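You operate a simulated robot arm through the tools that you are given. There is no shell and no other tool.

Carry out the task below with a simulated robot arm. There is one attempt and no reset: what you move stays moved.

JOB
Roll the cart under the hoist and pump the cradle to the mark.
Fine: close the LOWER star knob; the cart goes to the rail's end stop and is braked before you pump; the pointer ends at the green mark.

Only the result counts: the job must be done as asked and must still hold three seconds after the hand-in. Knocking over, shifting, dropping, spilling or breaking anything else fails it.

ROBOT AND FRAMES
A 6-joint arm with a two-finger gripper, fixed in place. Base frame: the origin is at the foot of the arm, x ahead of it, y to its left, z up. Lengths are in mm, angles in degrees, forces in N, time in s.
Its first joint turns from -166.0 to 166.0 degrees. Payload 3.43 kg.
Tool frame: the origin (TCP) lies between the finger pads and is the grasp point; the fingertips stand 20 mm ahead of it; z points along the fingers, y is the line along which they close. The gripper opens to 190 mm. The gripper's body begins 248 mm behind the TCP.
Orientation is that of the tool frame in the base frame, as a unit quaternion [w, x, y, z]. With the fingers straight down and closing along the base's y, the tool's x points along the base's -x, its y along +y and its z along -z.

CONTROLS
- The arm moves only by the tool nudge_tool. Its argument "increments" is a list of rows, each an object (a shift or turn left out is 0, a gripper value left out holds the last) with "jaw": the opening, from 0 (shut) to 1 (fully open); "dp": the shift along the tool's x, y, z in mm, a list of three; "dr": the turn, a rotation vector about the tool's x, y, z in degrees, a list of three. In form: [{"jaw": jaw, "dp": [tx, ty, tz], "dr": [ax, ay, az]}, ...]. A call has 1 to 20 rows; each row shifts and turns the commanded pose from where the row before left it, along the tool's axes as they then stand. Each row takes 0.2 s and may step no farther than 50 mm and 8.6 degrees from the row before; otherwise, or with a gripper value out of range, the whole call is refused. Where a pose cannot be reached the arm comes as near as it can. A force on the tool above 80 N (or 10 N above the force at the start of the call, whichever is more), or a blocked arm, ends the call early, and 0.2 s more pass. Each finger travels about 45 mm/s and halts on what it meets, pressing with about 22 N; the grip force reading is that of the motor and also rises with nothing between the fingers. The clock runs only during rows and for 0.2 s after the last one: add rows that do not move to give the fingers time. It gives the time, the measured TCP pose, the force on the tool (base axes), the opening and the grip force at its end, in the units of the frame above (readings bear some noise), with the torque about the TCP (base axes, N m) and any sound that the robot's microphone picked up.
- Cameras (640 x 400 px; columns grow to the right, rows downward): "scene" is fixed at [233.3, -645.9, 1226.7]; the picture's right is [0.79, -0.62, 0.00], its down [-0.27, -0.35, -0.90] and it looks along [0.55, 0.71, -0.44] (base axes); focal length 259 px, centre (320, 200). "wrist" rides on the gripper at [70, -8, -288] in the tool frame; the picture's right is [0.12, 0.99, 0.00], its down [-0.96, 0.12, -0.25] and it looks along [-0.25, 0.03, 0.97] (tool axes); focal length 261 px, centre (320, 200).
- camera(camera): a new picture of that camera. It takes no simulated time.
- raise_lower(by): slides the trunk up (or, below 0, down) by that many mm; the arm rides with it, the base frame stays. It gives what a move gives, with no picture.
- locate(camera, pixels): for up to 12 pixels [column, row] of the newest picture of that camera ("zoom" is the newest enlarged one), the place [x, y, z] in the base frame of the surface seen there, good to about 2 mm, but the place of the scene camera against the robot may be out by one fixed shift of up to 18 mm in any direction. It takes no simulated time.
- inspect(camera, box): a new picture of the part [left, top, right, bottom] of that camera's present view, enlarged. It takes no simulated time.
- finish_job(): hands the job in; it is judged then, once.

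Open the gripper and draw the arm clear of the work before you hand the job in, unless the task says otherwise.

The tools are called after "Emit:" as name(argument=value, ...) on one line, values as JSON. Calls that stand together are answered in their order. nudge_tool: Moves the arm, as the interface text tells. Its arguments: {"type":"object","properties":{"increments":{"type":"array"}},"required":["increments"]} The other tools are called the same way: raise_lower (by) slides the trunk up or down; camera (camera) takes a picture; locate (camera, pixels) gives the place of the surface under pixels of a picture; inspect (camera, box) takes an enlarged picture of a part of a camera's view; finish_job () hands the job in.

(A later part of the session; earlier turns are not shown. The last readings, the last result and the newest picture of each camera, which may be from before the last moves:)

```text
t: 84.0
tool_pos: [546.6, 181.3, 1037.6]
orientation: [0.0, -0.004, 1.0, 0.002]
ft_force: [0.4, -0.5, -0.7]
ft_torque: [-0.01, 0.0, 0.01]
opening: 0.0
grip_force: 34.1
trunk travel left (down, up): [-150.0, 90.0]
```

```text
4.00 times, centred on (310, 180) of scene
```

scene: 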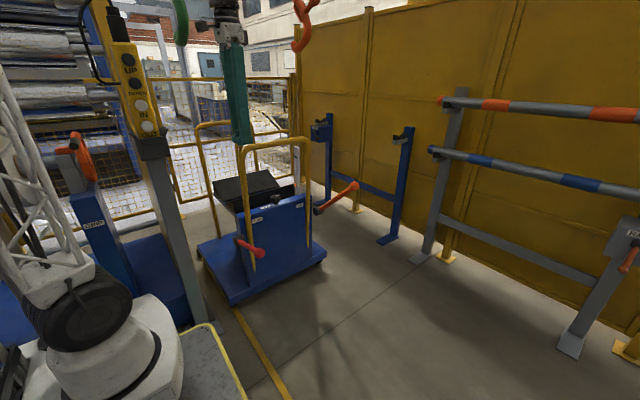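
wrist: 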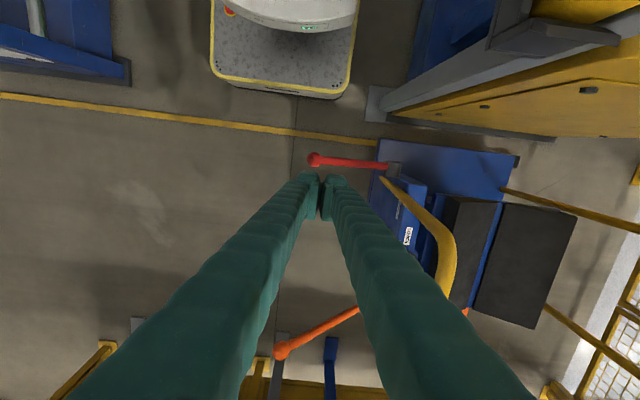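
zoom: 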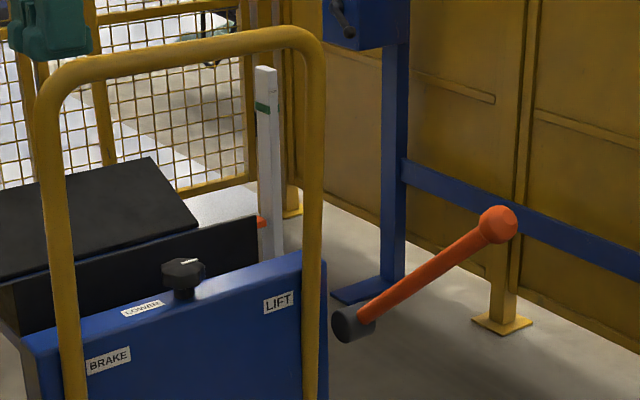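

The bar (y≈404) and brake ball (y≈169, lower stop) confirm the cart is still at the stop and braked. The LIFT ball is near (1043, 147, 745) with its shaft at ~42°. I rotate the tool and move out toward it, then tilt the tool outward.

Emit:
nudge_tool(increments=[{"jaw": 0.37, "dr": [0, 0, 8.5]}, {"dr": [0, 0, 8.5]}, {"dr": [0, 0, 8.5]}, {"dr": [0, 0, 8.5]}, {"dr": [0, 0, 8.5]}, {"dr": [0, 0, 8.5]}, {"dr": [0, 0, 8.5]}, {"dr": [0, 0, 8.5]}, {"dr": [0, 0, 8.5]}, {"dr": [0, 0, 8.5]}, {"dr": [0, 0, 5]}, {"dp": [-5, 40, 0]}, {"dp": [-5, 40, 0]}, {"dp": [-5, 40, 0]}, {"dp": [-5, 40, 0]}, {"dp": [-5, 40, 0]}, {"dp": [-5, 40, 0]}, {"dp": [-5, 40, 0]}])

Emit:
nudge_tool(increments=[{"dr": [-8, 0, 0]}, {"dr": [-8, 0, 0]}, {"dr": [-8, 0, 0]}, {"dr": [-8, 0, 0]}, {"dr": [-8, 0, 0]}, {"dr": [-8, 0, 0]}, {"dr": [-7, 0, 0]}, {"dp": [0, 0, 0]}])

Emit:
camera(camera="wrist")

Emit:
camera(camera="scene")

```text
t: 87.8
tool_pos: [830.5, 146.8, 1039.7]
orientation: [0.0, 0.705, 0.71, 0.001]
ft_force: [-0.2, 0.4, 0.0]
ft_torque: [0.01, -0.21, 0.01]
opening: 70.0
grip_force: 0.1
trunk travel left (down, up): [-150.0, 90.0]
```

```text
t: 89.6
tool_pos: [830.1, 147.1, 1036.2]
orientation: [0.325, 0.626, 0.629, 0.328]
ft_force: [0.1, -0.4, -0.7]
ft_torque: [0.0, -0.01, -0.01]
opening: 70.6
grip_force: 0.1
trunk travel left (down, up): [-150.0, 90.0]
```

```text
taken
```

wrist: 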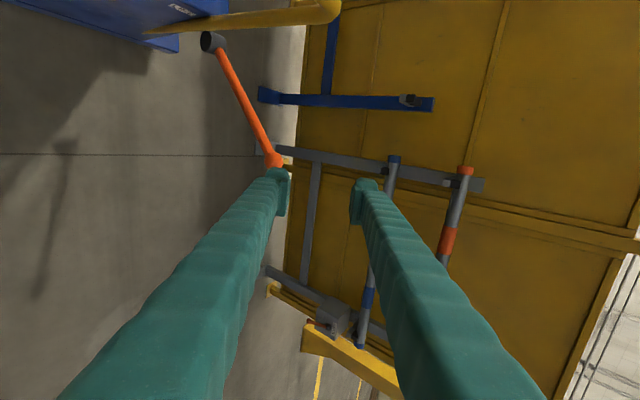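

```text
taken
```

scene: 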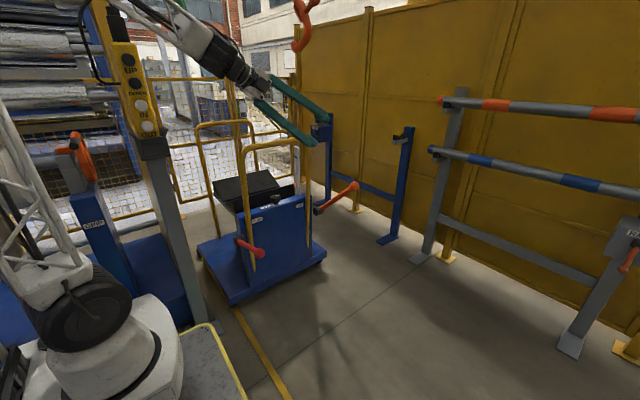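

Tool z is now (0.82, 0, −0.57). The LIFT ball is at wrist (272,160); I locate it accurately along with shaft and hub.

Emit:
locate(camera="wrist", pixels=[[272, 160], [266, 158], [278, 160], [272, 153], [262, 140], [245, 105], [225, 65], [212, 42], [205, 40]])

Emit:
inspect(camera="wrist", box=[180, 20, 320, 190])

```text
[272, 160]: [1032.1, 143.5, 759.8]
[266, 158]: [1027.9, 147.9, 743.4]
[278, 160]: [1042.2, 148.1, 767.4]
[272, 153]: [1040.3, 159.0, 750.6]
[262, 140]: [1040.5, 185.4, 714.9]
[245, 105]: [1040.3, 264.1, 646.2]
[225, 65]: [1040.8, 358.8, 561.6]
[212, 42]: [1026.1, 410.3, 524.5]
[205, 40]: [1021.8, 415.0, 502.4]
```

```text
2.35 times, centred on (250, 105) of wrist
```

zoom: 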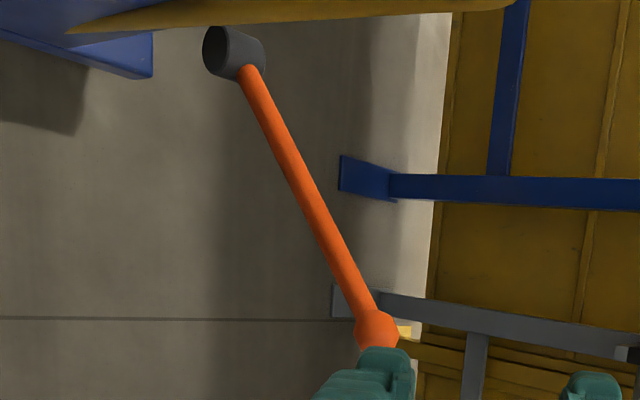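

Ball centre ≈(1045, 145, 747), hub ≈(y 418, z 503). I check how far the blue stand and wall behind the lever are before reaching out.

Emit:
locate(camera="wrist", pixels=[[270, 95], [350, 102], [420, 104], [335, 40], [300, 155], [390, 175], [400, 60], [315, 220]])

Emit:
locate(camera="scene", pixels=[[388, 240], [405, 150], [402, 136], [322, 130], [329, 200], [430, 240], [433, 150], [350, 120]])

```text
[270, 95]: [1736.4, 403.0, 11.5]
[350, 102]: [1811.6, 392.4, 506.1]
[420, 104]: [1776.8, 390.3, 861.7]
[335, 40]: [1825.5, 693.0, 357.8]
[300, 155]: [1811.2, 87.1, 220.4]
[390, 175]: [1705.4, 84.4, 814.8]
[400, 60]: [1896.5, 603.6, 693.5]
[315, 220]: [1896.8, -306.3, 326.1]
```

```text
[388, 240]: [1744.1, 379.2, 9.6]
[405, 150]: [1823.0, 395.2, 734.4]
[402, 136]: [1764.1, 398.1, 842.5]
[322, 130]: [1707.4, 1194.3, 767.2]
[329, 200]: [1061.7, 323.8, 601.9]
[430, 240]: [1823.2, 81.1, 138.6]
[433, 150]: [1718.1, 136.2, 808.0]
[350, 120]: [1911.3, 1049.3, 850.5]
```

Everything behind is beyond x≈1700, so there's room. I move to a point 150 mm behind the ball along the tool axis.

Emit:
nudge_tool(increments=[{"dp": [-0.4, -22.7, 38.4]}, {"dp": [-0.4, -22.7, 38.4]}, {"dp": [-0.4, -22.7, 38.4]}, {"dp": [-0.4, -22.7, 38.4]}, {"dp": [-0.4, -22.7, 38.2]}, {"dp": [0, 0, 0]}])

Emit:
camera(camera="wrist")

Emit:
camera(camera="scene")

```text
t: 91.0
tool_pos: [943.3, 121.9, 955.1]
orientation: [0.308, 0.631, 0.639, 0.314]
ft_force: [0.6, 0.3, 0.1]
ft_torque: [-0.04, 0.0, 0.02]
opening: 70.5
grip_force: 0.0
out of reach, approached as far as the arm can: row 1, 2, 3, 4, 5
trunk travel left (down, up): [-150.0, 90.0]
```

```text
taken
```

wrist: 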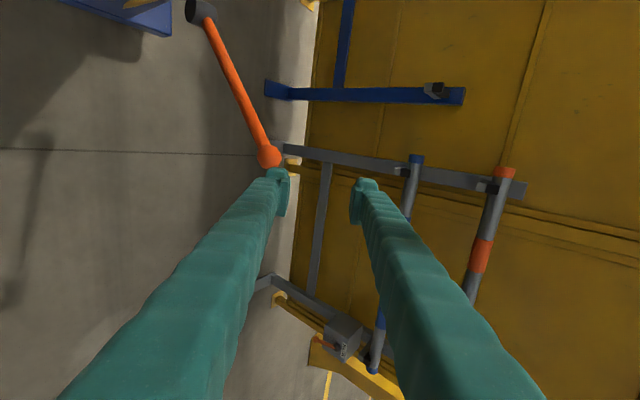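

```text
taken
```

scene: 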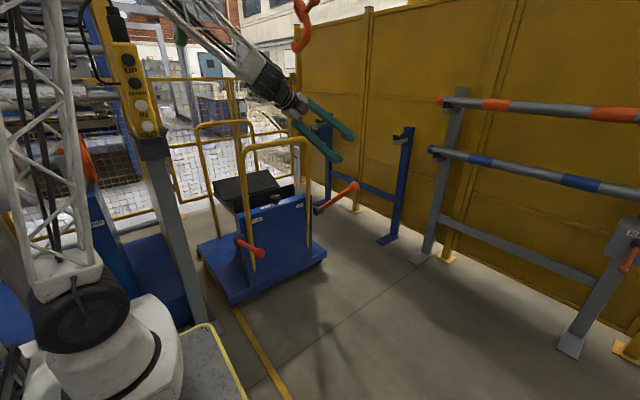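

The arm can't hold this outward tilt further out: the wrist looks nearly straight. I check the shoulder and elbow heights to choose a better trunk height and tilt.

Emit:
locate(camera="scene", pixels=[[75, 315], [60, 260], [120, 340], [30, 120], [195, 15], [240, 55], [275, 88], [300, 105], [330, 150]])

Emit:
inspect(camera="scene", box=[0, 0, 360, 240])

```text
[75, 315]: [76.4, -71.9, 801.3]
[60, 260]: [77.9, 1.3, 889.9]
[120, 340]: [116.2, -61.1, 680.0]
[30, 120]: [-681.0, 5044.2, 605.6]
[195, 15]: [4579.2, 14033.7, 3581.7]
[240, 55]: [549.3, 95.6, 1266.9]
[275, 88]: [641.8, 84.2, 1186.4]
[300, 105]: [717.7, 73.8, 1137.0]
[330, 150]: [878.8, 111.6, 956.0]
```

```text
1.67 times, centred on (180, 120) of scene
```

zoom: 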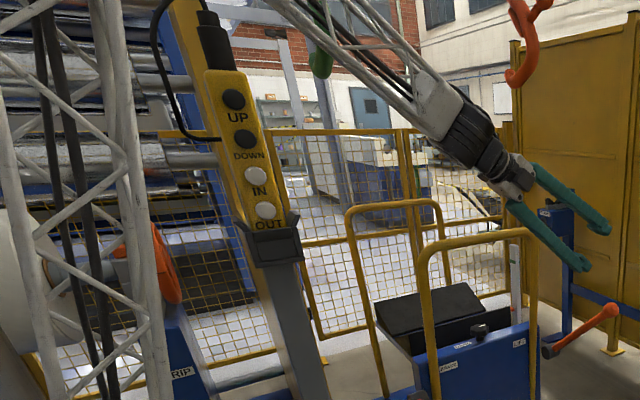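

The shoulder is at z≈850 and the forearm is lined up with the tool, so I'll use less tilt (about 25° from vertical) and lower the trunk. First I undo the last move and reduce the tilt.

Emit:
nudge_tool(increments=[{"dp": [0.4, 22.7, -38.4]}, {"dp": [0.4, 22.7, -38.4]}, {"dp": [0.4, 22.7, -38.4]}, {"dp": [0.4, 22.7, -38.4]}, {"dp": [0.4, 22.7, -38.2]}, {"dp": [0, 0, 0]}, {"dr": [8, 0, 0]}, {"dr": [8, 0, 0]}, {"dr": [7, 0, 0]}, {"dr": [7, 0, 0]}, {"dp": [0, 0, 0]}])

```text
t: 93.4
tool_pos: [853.9, 125.2, 1158.1]
orientation: [0.151, 0.688, 0.693, 0.154]
ft_force: [0.9, -0.3, -0.7]
ft_torque: [0.0, 0.06, -0.02]
opening: 70.3
grip_force: 0.0
trunk travel left (down, up): [-150.0, 90.0]
```

Tilt is now 25° at (854, 125, 1158). I lower the trunk by 150 mm.

Emit:
raise_lower(by=-150)

Emit:
camera(camera="wrist")

Emit:
camera(camera="scene")

```text
t: 95.2
tool_pos: [852.7, 125.9, 1008.9]
orientation: [0.152, 0.688, 0.693, 0.154]
ft_force: [-0.5, -0.4, 0.2]
ft_torque: [0.01, 0.02, -0.01]
opening: 70.4
grip_force: 0.1
trunk travel left (down, up): [0.0, 240.0]
```

```text
taken
```

wrist: 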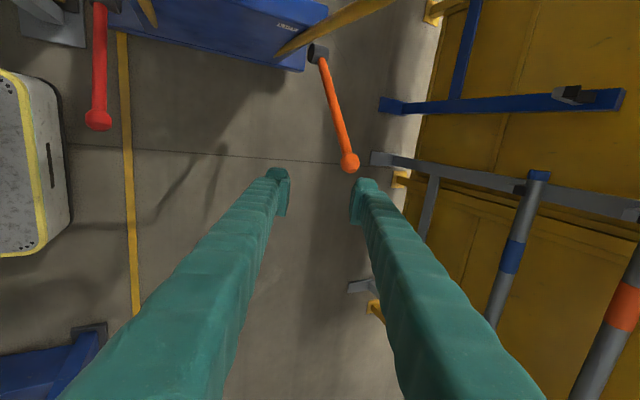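

```text
taken
```

scene: 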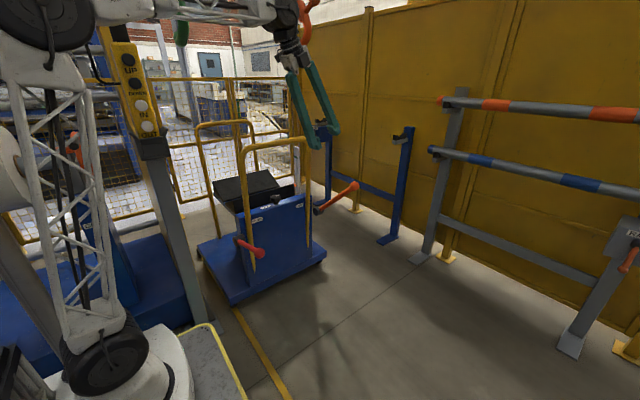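

I re-locate the LIFT ball (349,161) from here and move to ~100 mm behind it along the tool axis.

Emit:
locate(camera="wrist", pixels=[[349, 161], [342, 160], [357, 161], [349, 153], [349, 169], [343, 135], [332, 95]])

Emit:
nudge_tool(increments=[{"dp": [3.2, 10.6, 36.4]}, {"dp": [3.2, 10.6, 36.4]}, {"dp": [3.2, 10.6, 36.4]}, {"dp": [3.2, 10.6, 36.4]}, {"dp": [3.2, 10.6, 36.4]}, {"dp": [3.2, 10.6, 36.4]}, {"dp": [0, 0, 0]}])

Emit:
camera(camera="wrist")

Emit:
camera(camera="scene")

```text
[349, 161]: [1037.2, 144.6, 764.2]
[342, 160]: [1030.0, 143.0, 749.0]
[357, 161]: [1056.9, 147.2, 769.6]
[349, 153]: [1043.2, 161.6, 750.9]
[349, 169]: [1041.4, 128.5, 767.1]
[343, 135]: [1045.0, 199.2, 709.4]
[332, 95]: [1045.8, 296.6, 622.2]
```

```text
t: 96.8
tool_pos: [998.5, 145.1, 839.9]
orientation: [0.152, 0.689, 0.692, 0.154]
ft_force: [-0.1, -0.4, -0.1]
ft_torque: [-0.02, 0.01, -0.01]
opening: 70.2
grip_force: 0.1
trunk travel left (down, up): [0.0, 240.0]
```

```text
taken
```

wrist: 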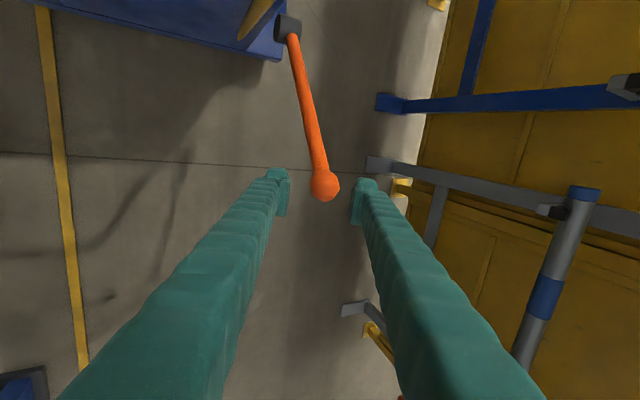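

```text
taken
```

scene: 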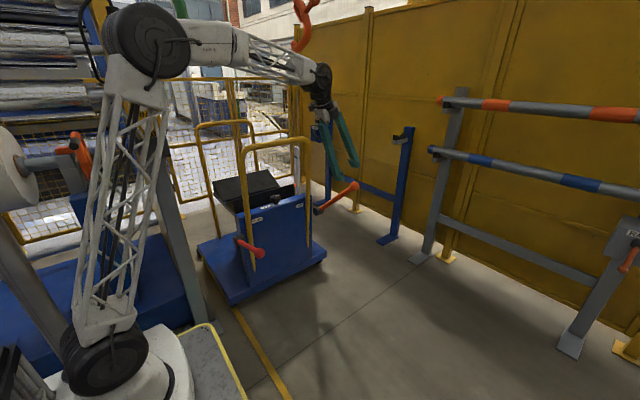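

Reachable now, with the ball at (325,185) in line. I move down to it and close.

Emit:
nudge_tool(increments=[{"dp": [0.3, 1.1, 34.3]}, {"dp": [0.3, 1.1, 34.3]}, {"dp": [0.3, 1.1, 34.3]}, {"jaw": 0}, {"jaw": 0}, {"jaw": 0}, {"jaw": 0}, {"jaw": 0}])

Emit:
camera(camera="wrist")

```text
t: 98.5
tool_pos: [1050.0, 148.0, 746.2]
orientation: [0.153, 0.688, 0.693, 0.155]
ft_force: [35.4, 0.2, 4.1]
ft_torque: [0.5, -0.07, 0.46]
opening: 40.2
grip_force: 44.8
trunk travel left (down, up): [0.0, 240.0]
```

```text
taken
```

wrist: 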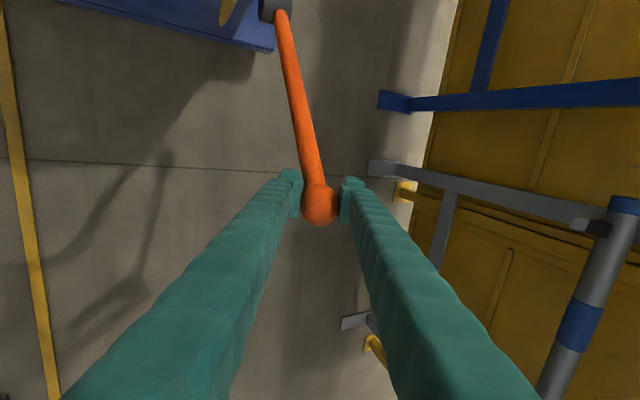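

Gripped (40 mm), with 35 N side load toward +x, so I shift +3 mm and test the lever downward along its arc.

Emit:
nudge_tool(increments=[{"dp": [0, 3, 0]}, {"dp": [-4, -2.1, 4.6]}, {"dp": [-4, -2.1, 4.6]}, {"dp": [-4, -2.1, 4.5]}, {"dp": [-4, -2.1, 4.5]}, {"dp": [0, 0, 0]}])

Emit:
inspect(camera="wrist", box=[240, 140, 400, 260])

```text
t: 100.0
tool_pos: [1050.5, 131.5, 725.7]
orientation: [0.151, 0.689, 0.692, 0.152]
ft_force: [-8.3, 6.3, -1.7]
ft_torque: [0.2, 0.04, -0.14]
opening: 40.3
grip_force: 44.8
trunk travel left (down, up): [0.0, 240.0]
```

```text
3.33 times, centred on (320, 200) of wrist
```

zoom: 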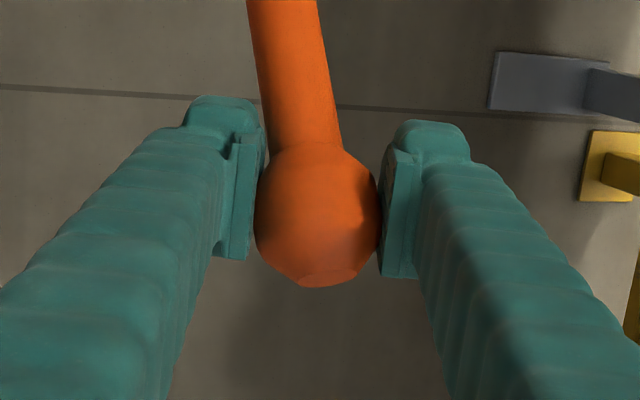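

The lever goes down with almost no force. I continue along the arc to ~22°.

Emit:
nudge_tool(increments=[{"dp": [-7.6, -4.3, 9.2]}, {"dp": [-7.2, -4.4, 9.4]}, {"dp": [-6.9, -4.5, 9.6]}, {"dp": [-6.6, -4.6, 9.9]}, {"dp": [-6.1, -4.7, 10.1]}, {"dp": [-5.8, -4.8, 10.2]}, {"dp": [-5.3, -4.9, 10.4]}, {"dp": [-5.0, -4.9, 10.5]}, {"dp": [0, 0, 0]}])

Emit:
inspect(camera="wrist", box=[240, 140, 400, 260])

Emit:
camera(camera="scene")

```text
t: 102.0
tool_pos: [1053.3, 79.6, 640.6]
orientation: [0.152, 0.689, 0.691, 0.154]
ft_force: [12.6, -4.4, 6.1]
ft_torque: [-0.02, 0.02, -0.12]
opening: 40.3
grip_force: 45.1
trunk travel left (down, up): [0.0, 240.0]
```

```text
3.33 times, centred on (320, 200) of wrist
```

zoom: 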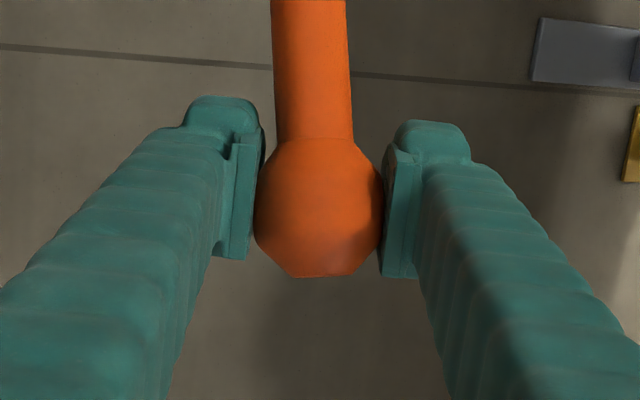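

```text
taken
```

scene: 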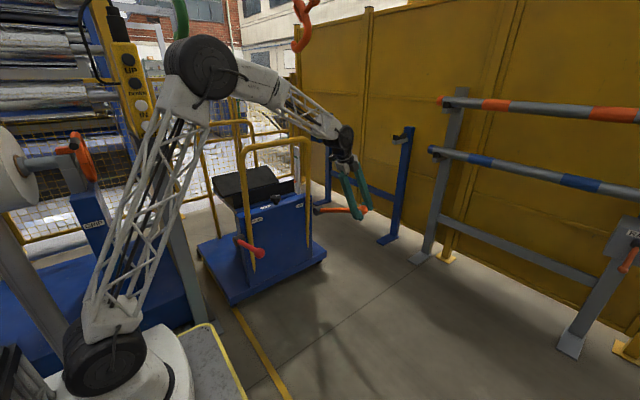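

The lever is at ~22°. I check the pointer by the scale post (scene (298,165)) to see if the cradle is rising.

Emit:
inspect(camera="scene", box=[280, 130, 320, 200])

Emit:
inspect(camera="scene", box=[260, 140, 330, 220])

```text
5.71 times, centred on (300, 165) of scene
```

zoom: 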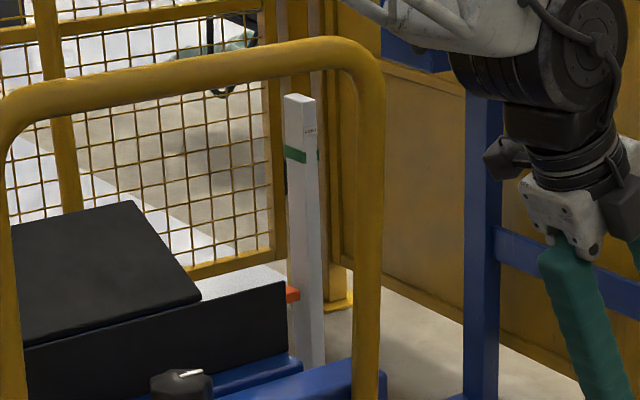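

```text
5.00 times, centred on (295, 180) of scene
```

zoom: 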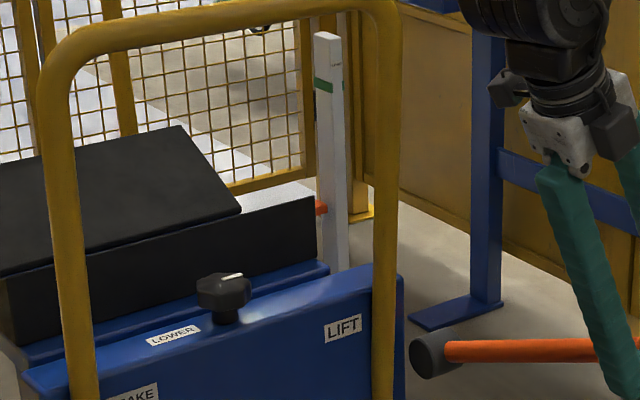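

The pointer (zoom (320,207)) has risen relative to before, so the down stroke lifts. I measure the pointer and mark heights from this view.

Emit:
locate(camera="zoom", pixels=[[321, 203], [321, 207], [321, 211], [322, 80], [322, 85], [322, 90], [326, 60], [310, 208], [330, 250]])

```text
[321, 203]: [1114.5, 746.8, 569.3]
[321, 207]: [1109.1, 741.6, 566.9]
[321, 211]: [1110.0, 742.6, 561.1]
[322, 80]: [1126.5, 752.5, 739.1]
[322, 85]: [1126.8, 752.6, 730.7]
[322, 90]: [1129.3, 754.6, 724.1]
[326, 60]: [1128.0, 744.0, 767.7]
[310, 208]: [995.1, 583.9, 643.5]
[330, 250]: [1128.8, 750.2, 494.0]
```

The pointer is now at ≈566 against the mark ≈731 (same view), about 30 mm gained. I continue the down stroke.

Emit:
nudge_tool(increments=[{"dp": [-4.5, -5.0, 10.7]}, {"dp": [-4.1, -5.1, 10.9]}, {"dp": [-3.7, -5.1, 11.0]}, {"dp": [-3.3, -5.2, 11.1]}, {"dp": [-2.9, -5.2, 11.2]}, {"dp": [-2.4, -5.3, 11.3]}, {"dp": [0, 0, 0]}])

Emit:
inspect(camera="wrist", box=[240, 140, 400, 260])

Emit:
inspect(camera="scene", box=[260, 140, 330, 220])

```text
t: 103.5
tool_pos: [1052.7, 57.7, 564.7]
orientation: [0.153, 0.689, 0.691, 0.156]
ft_force: [62.6, -27.9, 9.9]
ft_torque: [0.08, 0.89, 0.03]
opening: 40.6
grip_force: 44.7
trunk travel left (down, up): [0.0, 240.0]
```

```text
3.33 times, centred on (320, 200) of wrist
```

zoom: 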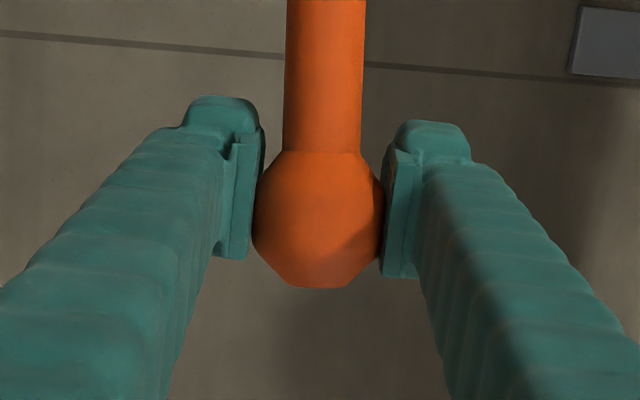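

```text
5.00 times, centred on (295, 180) of scene
```

zoom: 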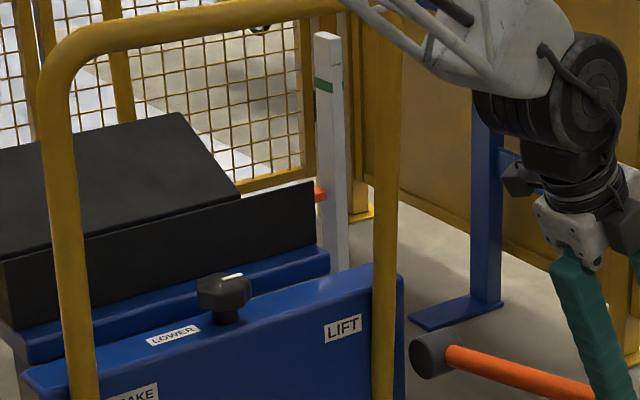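

Side load in x is 63 N, so I shift +4 mm in x; then I measure the pointer.

Emit:
locate(camera="zoom", pixels=[[321, 190], [321, 193], [321, 196], [321, 199], [325, 80], [325, 92]])

Emit:
nudge_tool(increments=[{"dp": [0, 3.6, 1.7]}, {"dp": [0, 0, 0]}])

```text
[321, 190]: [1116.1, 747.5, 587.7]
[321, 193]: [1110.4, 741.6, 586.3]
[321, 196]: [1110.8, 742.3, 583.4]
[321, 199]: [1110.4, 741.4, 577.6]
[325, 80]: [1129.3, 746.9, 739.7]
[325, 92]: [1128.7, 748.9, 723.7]
```

```text
t: 104.2
tool_pos: [1053.9, 59.1, 565.3]
orientation: [0.151, 0.688, 0.693, 0.153]
ft_force: [25.6, -36.7, 12.9]
ft_torque: [0.32, 0.13, 0.08]
opening: 40.3
grip_force: 45.3
trunk travel left (down, up): [0.0, 240.0]
```

Pointer ≈583 now at 10° lever angle (≈1.4 mm per degree). I relieve the radial load by −4 mm in y and continue the stroke downward to find its end.

Emit:
nudge_tool(increments=[{"dp": [-4, 0, 0]}, {"dp": [-2.0, -5.3, 11.3]}, {"dp": [-1.5, -5.3, 11.3]}, {"dp": [-1.1, -5.3, 11.4]}, {"dp": [-0.7, -5.3, 11.4]}, {"dp": [-0.2, -5.3, 11.4]}, {"dp": [0, 0, 0]}])

Emit:
inspect(camera="scene", box=[260, 140, 330, 220])

Emit:
inspect(camera="wrist", box=[240, 140, 400, 260])

```text
t: 105.2
tool_pos: [1071.0, 50.7, 533.3]
orientation: [0.159, 0.688, 0.689, 0.164]
ft_force: [66.7, 30.1, -2.5]
ft_torque: [-1.32, 2.88, -0.51]
opening: 17.2
grip_force: 44.9
trunk travel left (down, up): [0.0, 240.0]
stopped in row 5: the force on the tool passed its limit at 91 N (the readings are from after the stop); the commanded pose is now the measured one
```

```text
5.00 times, centred on (295, 180) of scene
```

zoom: 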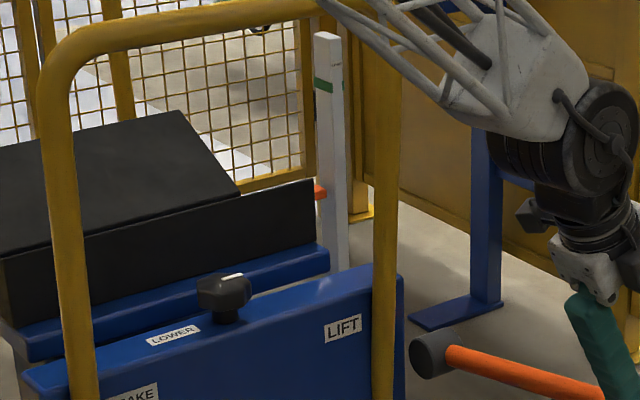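

```text
3.33 times, centred on (320, 200) of wrist
```

zoom: 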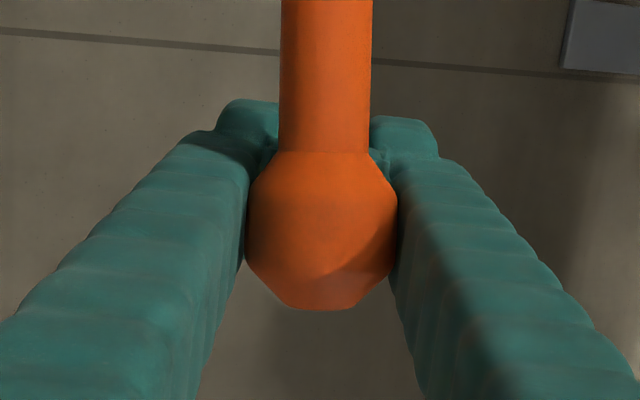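

The lever hit its lower stop (~9°) and the fingers slipped down below the ball. I open the fingers and raise the tool back to the ball's height.

Emit:
nudge_tool(increments=[{"jaw": 0.32}, {"jaw": 0.32}, {"jaw": 0.32}, {"jaw": 0.32}, {"dp": [0, 0, 0]}])

Emit:
camera(camera="wrist")

Emit:
locate(camera="wrist", pixels=[[320, 205], [320, 212], [312, 205], [330, 205], [320, 190], [319, 160], [318, 140]])

Emit:
inspect(camera="scene", box=[260, 140, 330, 220])

```text
t: 106.4
tool_pos: [1064.5, 51.1, 530.9]
orientation: [0.158, 0.688, 0.69, 0.16]
ft_force: [7.8, 4.3, 4.0]
ft_torque: [-0.25, 0.66, -0.03]
opening: 64.6
grip_force: 3.5
trunk travel left (down, up): [0.0, 240.0]
```

```text
taken
```

wrist: 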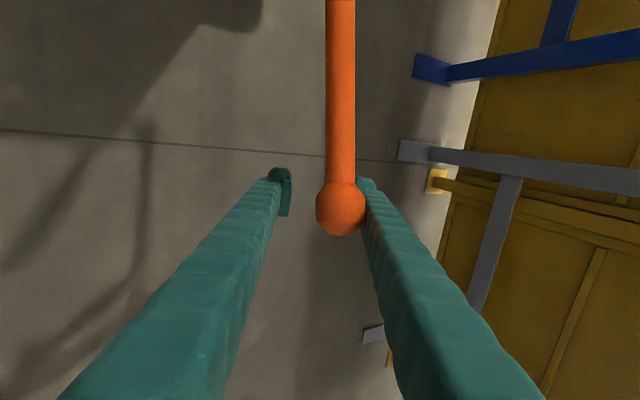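

```text
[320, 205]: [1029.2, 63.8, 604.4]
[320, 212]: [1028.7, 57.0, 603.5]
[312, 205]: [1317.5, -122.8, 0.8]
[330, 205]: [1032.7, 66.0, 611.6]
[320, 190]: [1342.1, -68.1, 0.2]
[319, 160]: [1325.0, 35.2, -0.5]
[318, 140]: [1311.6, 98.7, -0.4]
```

```text
5.00 times, centred on (295, 180) of scene
```

zoom: 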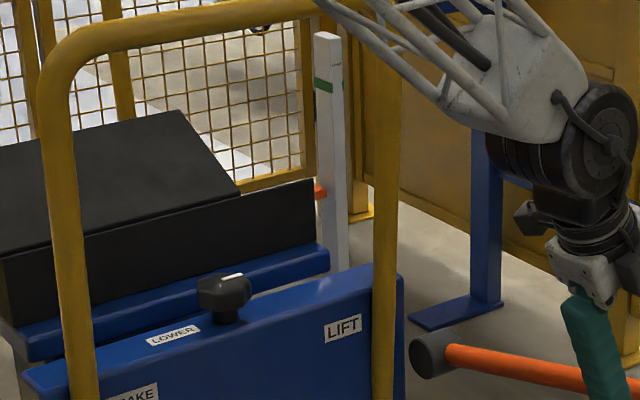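

I locate the ball precisely at (340,208).

Emit:
locate(camera="wrist", pixels=[[340, 208], [340, 200], [340, 216], [340, 188], [341, 170], [341, 140], [341, 100], [341, 60], [341, 20], [350, 205], [325, 208], [340, 232]])

```text
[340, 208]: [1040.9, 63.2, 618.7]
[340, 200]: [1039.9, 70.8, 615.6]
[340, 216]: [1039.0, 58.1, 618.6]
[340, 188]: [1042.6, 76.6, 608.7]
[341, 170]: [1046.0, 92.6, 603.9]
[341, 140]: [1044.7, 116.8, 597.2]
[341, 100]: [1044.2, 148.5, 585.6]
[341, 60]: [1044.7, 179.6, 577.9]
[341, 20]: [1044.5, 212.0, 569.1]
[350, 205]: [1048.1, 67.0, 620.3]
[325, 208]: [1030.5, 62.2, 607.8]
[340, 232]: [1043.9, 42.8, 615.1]
```

Ball centre is at ≈(1047, 60, 600), i.e. the lever's lower stop is ~16°. I recentre the tool on the ball and regrip.

Emit:
nudge_tool(increments=[{"dp": [9, 13.3, 0]}, {"dp": [0, 0, -35]}, {"dp": [0, 0, -35]}, {"dp": [0, 0, 0]}])

Emit:
camera(camera="wrist")

```text
t: 107.4
tool_pos: [1046.0, 52.5, 604.3]
orientation: [0.158, 0.689, 0.688, 0.161]
ft_force: [37.3, -30.7, 18.3]
ft_torque: [2.25, 2.12, -1.24]
opening: 79.7
grip_force: 17.0
trunk travel left (down, up): [0.0, 240.0]
```

```text
taken
```

wrist: 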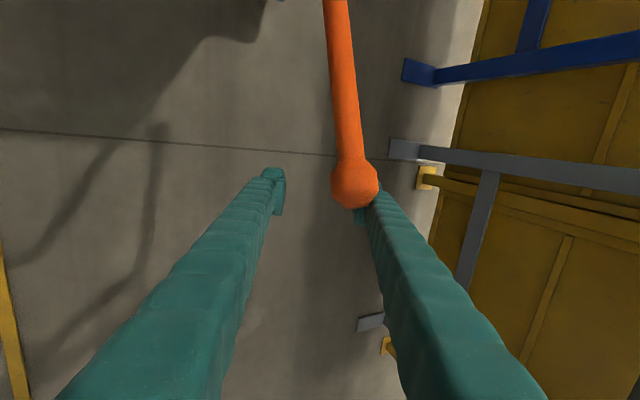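

The finger edge dragged the lever up to about 29° while off-centre. I open the fingers wider to free the ball before recentring.

Emit:
nudge_tool(increments=[{"jaw": 0.62}, {"jaw": 0.62}, {"jaw": 0.62}, {"jaw": 0.62}, {"dp": [0, 0, 0]}])

Emit:
camera(camera="wrist")

Emit:
inspect(camera="scene", box=[260, 140, 330, 220])

```text
t: 108.6
tool_pos: [1044.7, 56.8, 601.2]
orientation: [0.157, 0.689, 0.689, 0.16]
ft_force: [0.7, -0.4, -0.1]
ft_torque: [-0.03, 0.01, 0.0]
opening: 117.7
grip_force: 0.0
trunk travel left (down, up): [0.0, 240.0]
```

```text
taken
```

wrist: 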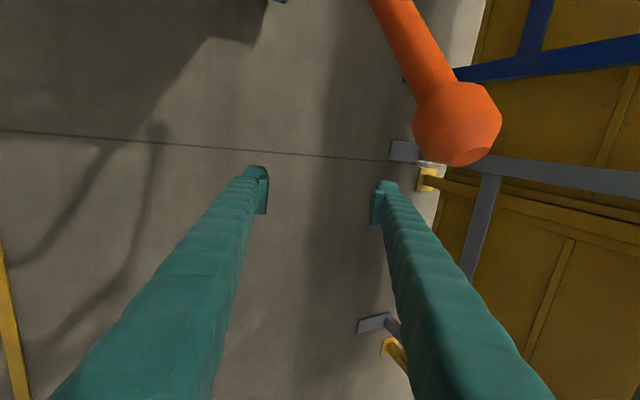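

```text
5.00 times, centred on (295, 180) of scene
```

zoom: 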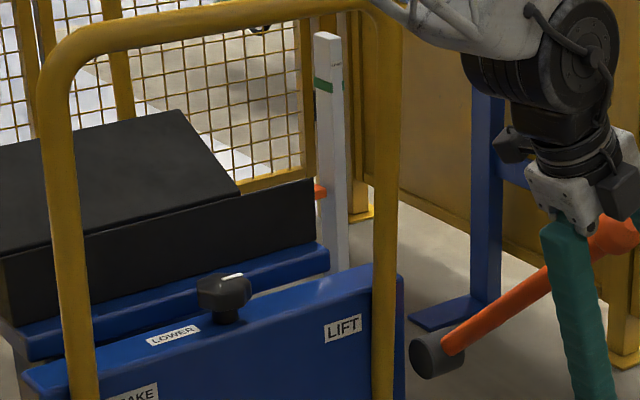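

The lever is spring-returned: it went back up to its top by itself and the pointer stayed (valve holds). So I only need to push it down from above. I measure the pointer again now.

Emit:
locate(camera="zoom", pixels=[[321, 186], [321, 189], [321, 192], [321, 195], [321, 198], [325, 80], [325, 92], [630, 235]])

Emit:
nudge_tool(increments=[{"dp": [0, 18, -38.6]}, {"dp": [0, 18, -38.6]}, {"dp": [0, 18, -38.6]}, {"dp": [0, 18, -38.6]}, {"dp": [0, 18, -38.6]}, {"dp": [0, 10, -21.5], "jaw": 0}, {"dr": [5, 0, 0]}, {"dr": [5, 0, 0]}, {"dp": [0, 0, 0]}, {"dp": [0, 0, 0]}, {"dp": [0, 0, 0]}])

Emit:
camera(camera="wrist")

Emit:
camera(camera="scene")

```text
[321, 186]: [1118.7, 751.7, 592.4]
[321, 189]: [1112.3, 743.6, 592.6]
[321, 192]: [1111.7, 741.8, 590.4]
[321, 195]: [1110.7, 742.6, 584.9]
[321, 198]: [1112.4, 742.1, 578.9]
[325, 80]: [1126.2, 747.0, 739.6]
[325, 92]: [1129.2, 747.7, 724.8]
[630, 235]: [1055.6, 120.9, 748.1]
```

```text
t: 111.0
tool_pos: [1043.1, 58.2, 837.0]
orientation: [0.097, 0.7, 0.701, 0.099]
ft_force: [-1.0, 0.3, 0.5]
ft_torque: [0.01, 0.0, -0.04]
opening: 0.2
grip_force: 7.3
trunk travel left (down, up): [0.0, 240.0]
```

```text
taken
```

wrist: 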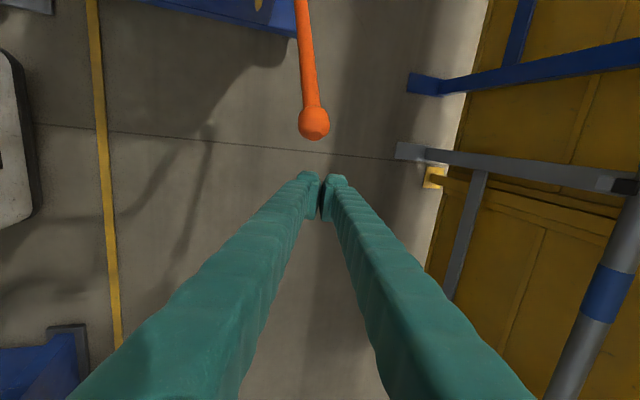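

```text
taken
```

scene: 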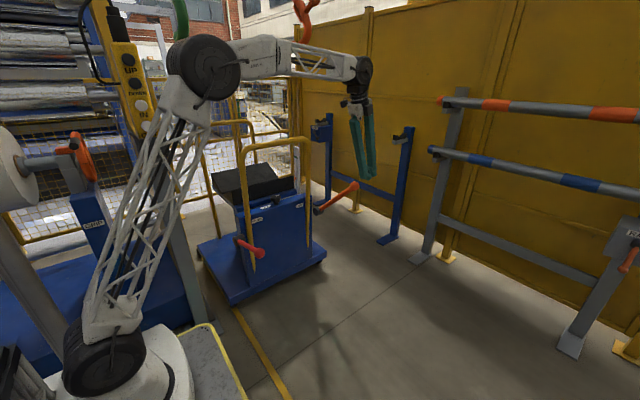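

Pointer centre ≈586, mark centre ≈732: about 146 mm to go (~50 mm per full stroke). I locate the LIFT ball again from here.

Emit:
locate(camera="wrist", pixels=[[314, 120], [307, 120], [321, 120], [314, 110], [314, 130], [310, 90], [306, 50]])

```text
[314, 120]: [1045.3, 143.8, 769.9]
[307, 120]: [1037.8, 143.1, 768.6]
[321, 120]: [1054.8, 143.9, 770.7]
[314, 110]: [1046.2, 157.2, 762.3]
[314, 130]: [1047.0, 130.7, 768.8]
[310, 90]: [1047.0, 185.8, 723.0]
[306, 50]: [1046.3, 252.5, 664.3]
```

Ball centre ≈(1046, 145, 749). I move over it, touch down with closed fingertips and make the next full stroke along the arc.

Emit:
nudge_tool(increments=[{"dp": [42.5, -3.8, -1.1]}, {"dp": [42.5, -3.8, -1.1]}, {"dp": [0, -5.5, 19.2]}, {"dp": [0, -6.1, 21.1]}, {"dp": [-12.5, -4.0, 14.0]}, {"dp": [-11.7, -4.2, 14.7]}, {"dp": [-10.9, -4.3, 15.2]}, {"dp": [0, 0, 0]}])

Emit:
camera(camera="wrist")

Emit:
inspect(camera="scene", box=[260, 120, 400, 240])

```text
t: 112.8
tool_pos: [1033.4, 106.7, 748.1]
orientation: [0.095, 0.699, 0.702, 0.098]
ft_force: [-0.6, -3.7, 7.7]
ft_torque: [0.04, -0.1, -0.04]
opening: 0.0
grip_force: 21.5
trunk travel left (down, up): [0.0, 240.0]
```

```text
taken
```

wrist: 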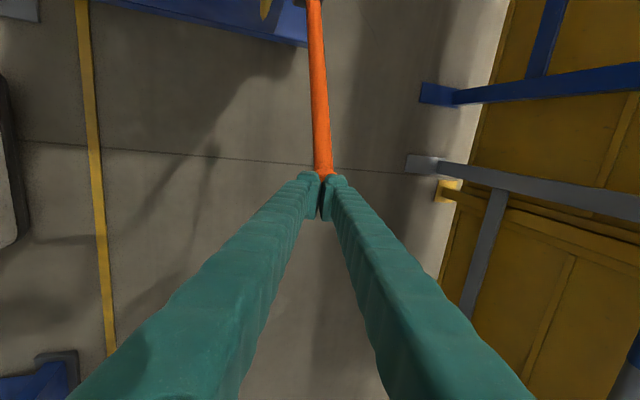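

```text
3.33 times, centred on (330, 180) of scene
```

zoom: 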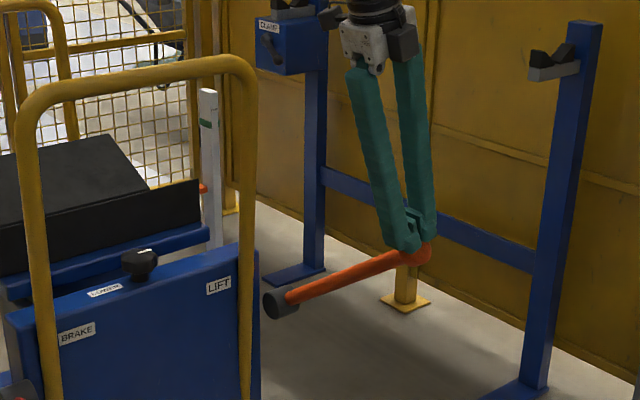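

The fingertips are pressing the ball down with ~8 N. I finish this stroke to the lower stop.

Emit:
nudge_tool(increments=[{"dp": [-10, -4.5, 15.8]}, {"dp": [-9.2, -4.6, 16.2]}, {"dp": [-8.3, -4.8, 16.6]}, {"dp": [-7.3, -4.9, 17.1]}, {"dp": [-6.4, -5.0, 17.4]}, {"dp": [-2.7, -2.5, 8.8]}, {"dp": [0, 0, 0]}])

Emit:
inspect(camera="scene", box=[260, 140, 330, 220])

Emit:
locate(camera="zoom", pixels=[[321, 145], [321, 148], [321, 151], [321, 154], [321, 157], [321, 160], [321, 163], [321, 167], [325, 80], [325, 92]])

```text
t: 114.4
tool_pos: [1032.4, 65.2, 650.7]
orientation: [0.095, 0.699, 0.701, 0.099]
ft_force: [-0.6, 1.7, 3.4]
ft_torque: [-0.01, -0.03, 0.03]
opening: 0.0
grip_force: 22.1
trunk travel left (down, up): [0.0, 240.0]
```

```text
5.00 times, centred on (295, 180) of scene
```

zoom: 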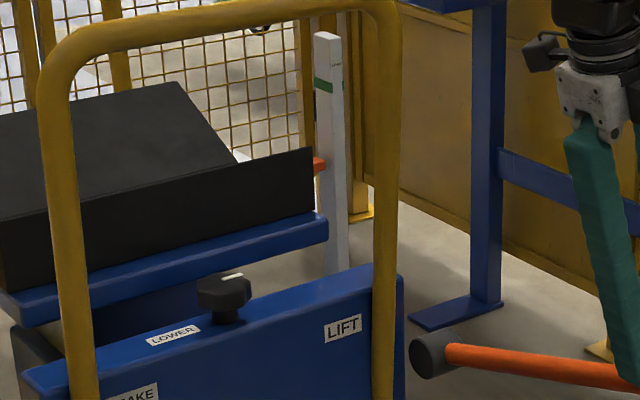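

```text
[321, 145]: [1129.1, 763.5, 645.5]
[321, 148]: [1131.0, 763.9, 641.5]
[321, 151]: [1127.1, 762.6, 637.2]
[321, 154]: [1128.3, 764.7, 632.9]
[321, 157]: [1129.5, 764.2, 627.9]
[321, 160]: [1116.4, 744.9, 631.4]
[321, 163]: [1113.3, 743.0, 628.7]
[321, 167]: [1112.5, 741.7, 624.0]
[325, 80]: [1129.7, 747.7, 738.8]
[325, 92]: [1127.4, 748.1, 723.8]
```

Pointer centre ≈625 (+39 mm), and no stop felt yet (3 N). I continue down a little to the stop.

Emit:
nudge_tool(increments=[{"dp": [-2.7, -2.5, 8.8]}, {"dp": [-2.3, -2.6, 9.0]}, {"dp": [0, 0, 0]}])

Emit:
inspect(camera="scene", box=[260, 140, 330, 220])

Emit:
locate(camera="zoom", pixels=[[321, 151], [321, 154], [321, 157], [321, 160], [321, 163], [321, 167], [325, 80], [325, 92]])

```text
t: 115.2
tool_pos: [1033.6, 56.8, 632.9]
orientation: [0.096, 0.7, 0.701, 0.098]
ft_force: [-0.3, -3.6, 4.3]
ft_torque: [-0.05, -0.05, -0.02]
opening: 0.0
grip_force: 22.4
trunk travel left (down, up): [0.0, 240.0]
```

```text
5.00 times, centred on (295, 180) of scene
```

zoom: 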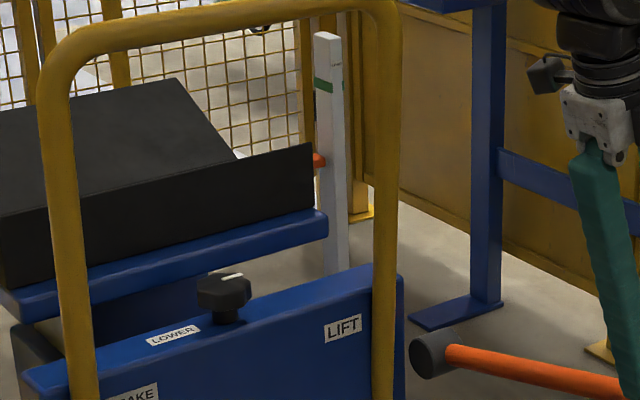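

```text
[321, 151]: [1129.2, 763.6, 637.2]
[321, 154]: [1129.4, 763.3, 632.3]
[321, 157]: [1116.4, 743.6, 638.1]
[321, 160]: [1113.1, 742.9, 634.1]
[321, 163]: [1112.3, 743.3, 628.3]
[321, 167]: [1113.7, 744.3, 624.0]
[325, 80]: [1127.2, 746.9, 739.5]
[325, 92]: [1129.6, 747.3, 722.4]
```

Still moving (pointer ≈631). I continue the stroke further to find the real lower stop.

Emit:
nudge_tool(increments=[{"dp": [-2.3, -2.6, 9.0]}, {"dp": [-2.2, -2.6, 9.0]}, {"dp": [-1.8, -2.6, 9.1]}, {"dp": [-1.7, -2.6, 9.1]}, {"dp": [0, 0, 0]}])

Emit:
inspect(camera="scene", box=[260, 140, 330, 220])

Emit:
locate(camera="zoom", pixels=[[321, 145], [321, 148], [321, 151], [321, 154], [321, 157], [321, 160], [321, 163], [325, 80], [325, 92]])

```text
t: 116.4
tool_pos: [1033.9, 52.1, 600.1]
orientation: [0.097, 0.699, 0.701, 0.1]
ft_force: [-14.6, -0.8, 46.6]
ft_torque: [-0.04, -0.43, -0.01]
opening: 0.0
grip_force: 22.1
trunk travel left (down, up): [0.0, 240.0]
```

```text
5.00 times, centred on (295, 180) of scene
```

zoom: 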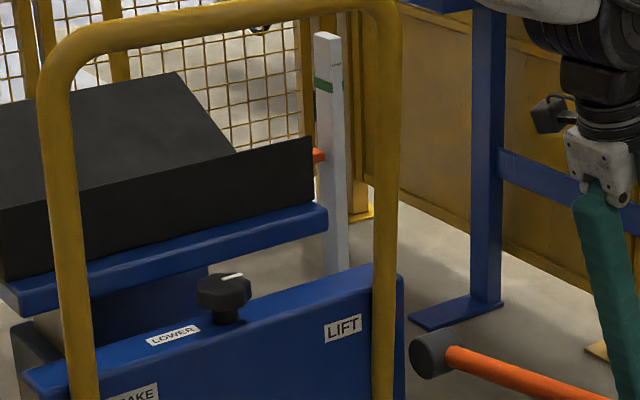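

```text
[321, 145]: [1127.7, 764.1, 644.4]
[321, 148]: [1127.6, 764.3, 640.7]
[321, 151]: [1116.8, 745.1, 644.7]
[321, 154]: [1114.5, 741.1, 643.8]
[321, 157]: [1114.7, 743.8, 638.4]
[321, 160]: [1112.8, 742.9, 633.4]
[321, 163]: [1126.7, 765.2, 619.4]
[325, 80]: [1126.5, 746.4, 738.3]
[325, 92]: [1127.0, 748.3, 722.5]
```

Lower stop reached (47 N at ~9°), pointer centre ≈638; so a full stroke gives ~52 mm. I let the lever come back up along the arc.

Emit:
nudge_tool(increments=[{"dp": [3.5, 5.2, -18.2]}, {"dp": [4.5, 5.1, -18.0]}, {"dp": [5.5, 5.1, -17.7]}, {"dp": [6.4, 5.0, -17.4]}, {"dp": [7.3, 4.9, -17.1]}, {"dp": [8.3, 4.8, -16.6]}, {"dp": [9.2, 4.6, -16.2]}, {"dp": [10, 4.5, -15.8]}, {"dp": [10.9, 4.3, -15.2]}, {"dp": [11.7, 4.2, -14.7]}, {"dp": [12.5, 4.0, -14.0]}, {"dp": [0, 2.75, -9.6]}, {"dp": [0, 0, 0]}])

Emit:
camera(camera="wrist")

Emit:
inspect(camera="scene", box=[260, 120, 400, 240])

```text
t: 119.2
tool_pos: [1034.7, 140.3, 794.9]
orientation: [0.097, 0.7, 0.7, 0.099]
ft_force: [0.6, 0.0, 1.5]
ft_torque: [0.01, 0.0, 0.0]
opening: 0.0
grip_force: 22.0
trunk travel left (down, up): [0.0, 240.0]
```

```text
taken
```

wrist: 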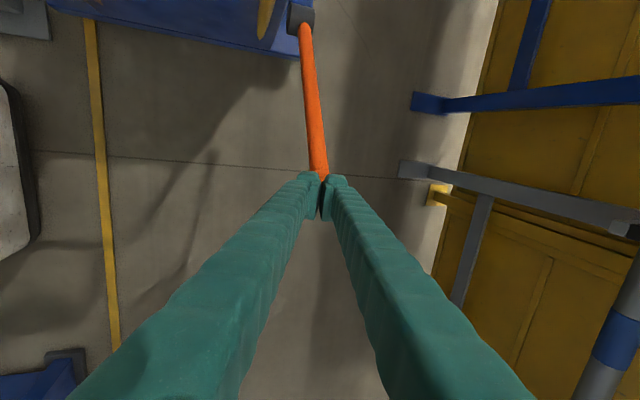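

```text
3.33 times, centred on (330, 180) of scene
```

zoom: 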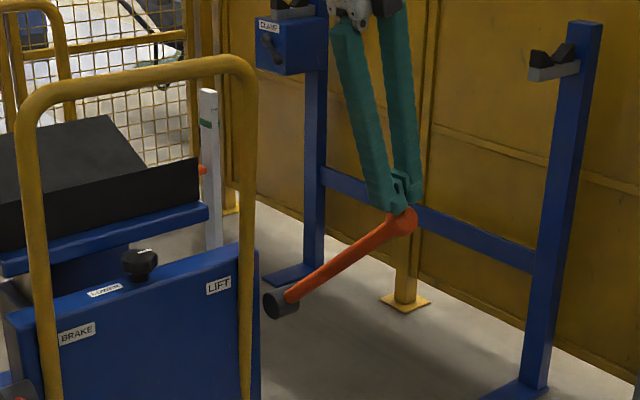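

The lever is back at its top and the pointer holds. I do the next full stroke.

Emit:
nudge_tool(increments=[{"dp": [0, -2.75, 9.6]}, {"dp": [-12.5, -4.0, 14.0]}, {"dp": [-11.7, -4.2, 14.7]}, {"dp": [-10.9, -4.3, 15.2]}, {"dp": [-10, -4.5, 15.8]}, {"dp": [-9.2, -4.6, 16.2]}, {"dp": [-8.3, -4.8, 16.6]}, {"dp": [-7.3, -4.9, 17.1]}, {"dp": [-6.4, -5.0, 17.4]}, {"dp": [-5.5, -5.1, 17.7]}, {"dp": [-4.5, -5.1, 18.0]}, {"dp": [-3.0, -4.0, 14.0]}, {"dp": [0, 0, 0]}])

Emit:
inspect(camera="scene", box=[260, 140, 330, 220])

Emit:
locate(camera="zoom", pixels=[[321, 102], [321, 106], [321, 110], [321, 114], [321, 118], [321, 122], [321, 126], [321, 130], [325, 80], [325, 92]])

```text
t: 122.0
tool_pos: [1032.5, 52.2, 601.9]
orientation: [0.097, 0.7, 0.7, 0.099]
ft_force: [2.6, -2.0, 17.5]
ft_torque: [-0.06, -0.25, -0.02]
opening: 0.1
grip_force: 22.0
trunk travel left (down, up): [0.0, 240.0]
```

```text
5.00 times, centred on (295, 180) of scene
```

zoom: 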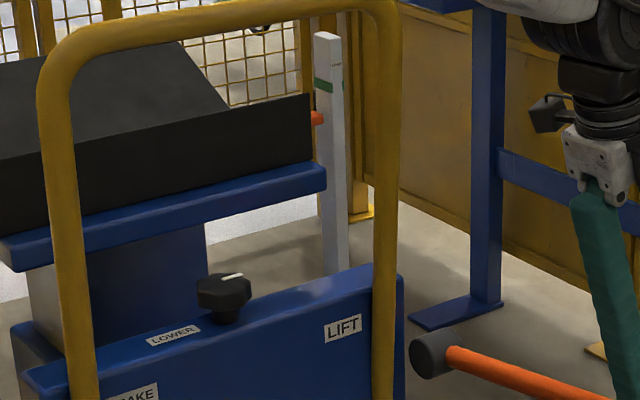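

```text
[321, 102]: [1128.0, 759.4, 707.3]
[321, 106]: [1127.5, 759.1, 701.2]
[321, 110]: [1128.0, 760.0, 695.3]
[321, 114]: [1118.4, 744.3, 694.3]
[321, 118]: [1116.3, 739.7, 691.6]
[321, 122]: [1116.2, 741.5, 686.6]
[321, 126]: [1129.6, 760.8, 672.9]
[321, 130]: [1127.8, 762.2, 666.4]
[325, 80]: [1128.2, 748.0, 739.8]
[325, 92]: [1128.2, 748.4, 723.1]
```

Pointer centre ≈690.5; mark centre ≈731. About 40 mm remain. I zoom in more strongly for precise edges of pointer and mark.

Emit:
inspect(camera="scene", box=[284, 146, 308, 170])

```text
16.00 times, centred on (296, 158) of scene
```

zoom: 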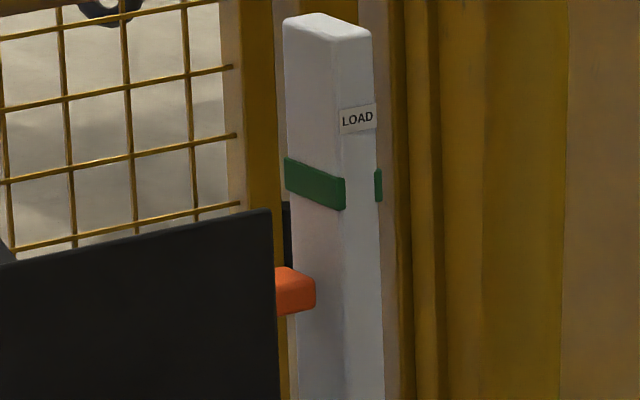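

Emit:
locate(camera="zoom", pixels=[[315, 170], [315, 183], [315, 197], [300, 165], [300, 190], [335, 178], [335, 204], [305, 282], [305, 295], [305, 305], [290, 272], [290, 300]])

```text
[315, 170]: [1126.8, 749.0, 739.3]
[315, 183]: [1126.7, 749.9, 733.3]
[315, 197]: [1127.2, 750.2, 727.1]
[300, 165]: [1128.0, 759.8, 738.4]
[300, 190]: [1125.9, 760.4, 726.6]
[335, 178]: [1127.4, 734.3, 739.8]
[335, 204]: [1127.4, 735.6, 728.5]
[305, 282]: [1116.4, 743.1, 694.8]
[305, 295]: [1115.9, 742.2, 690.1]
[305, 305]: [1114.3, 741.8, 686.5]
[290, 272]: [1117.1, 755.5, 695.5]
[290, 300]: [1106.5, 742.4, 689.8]
```

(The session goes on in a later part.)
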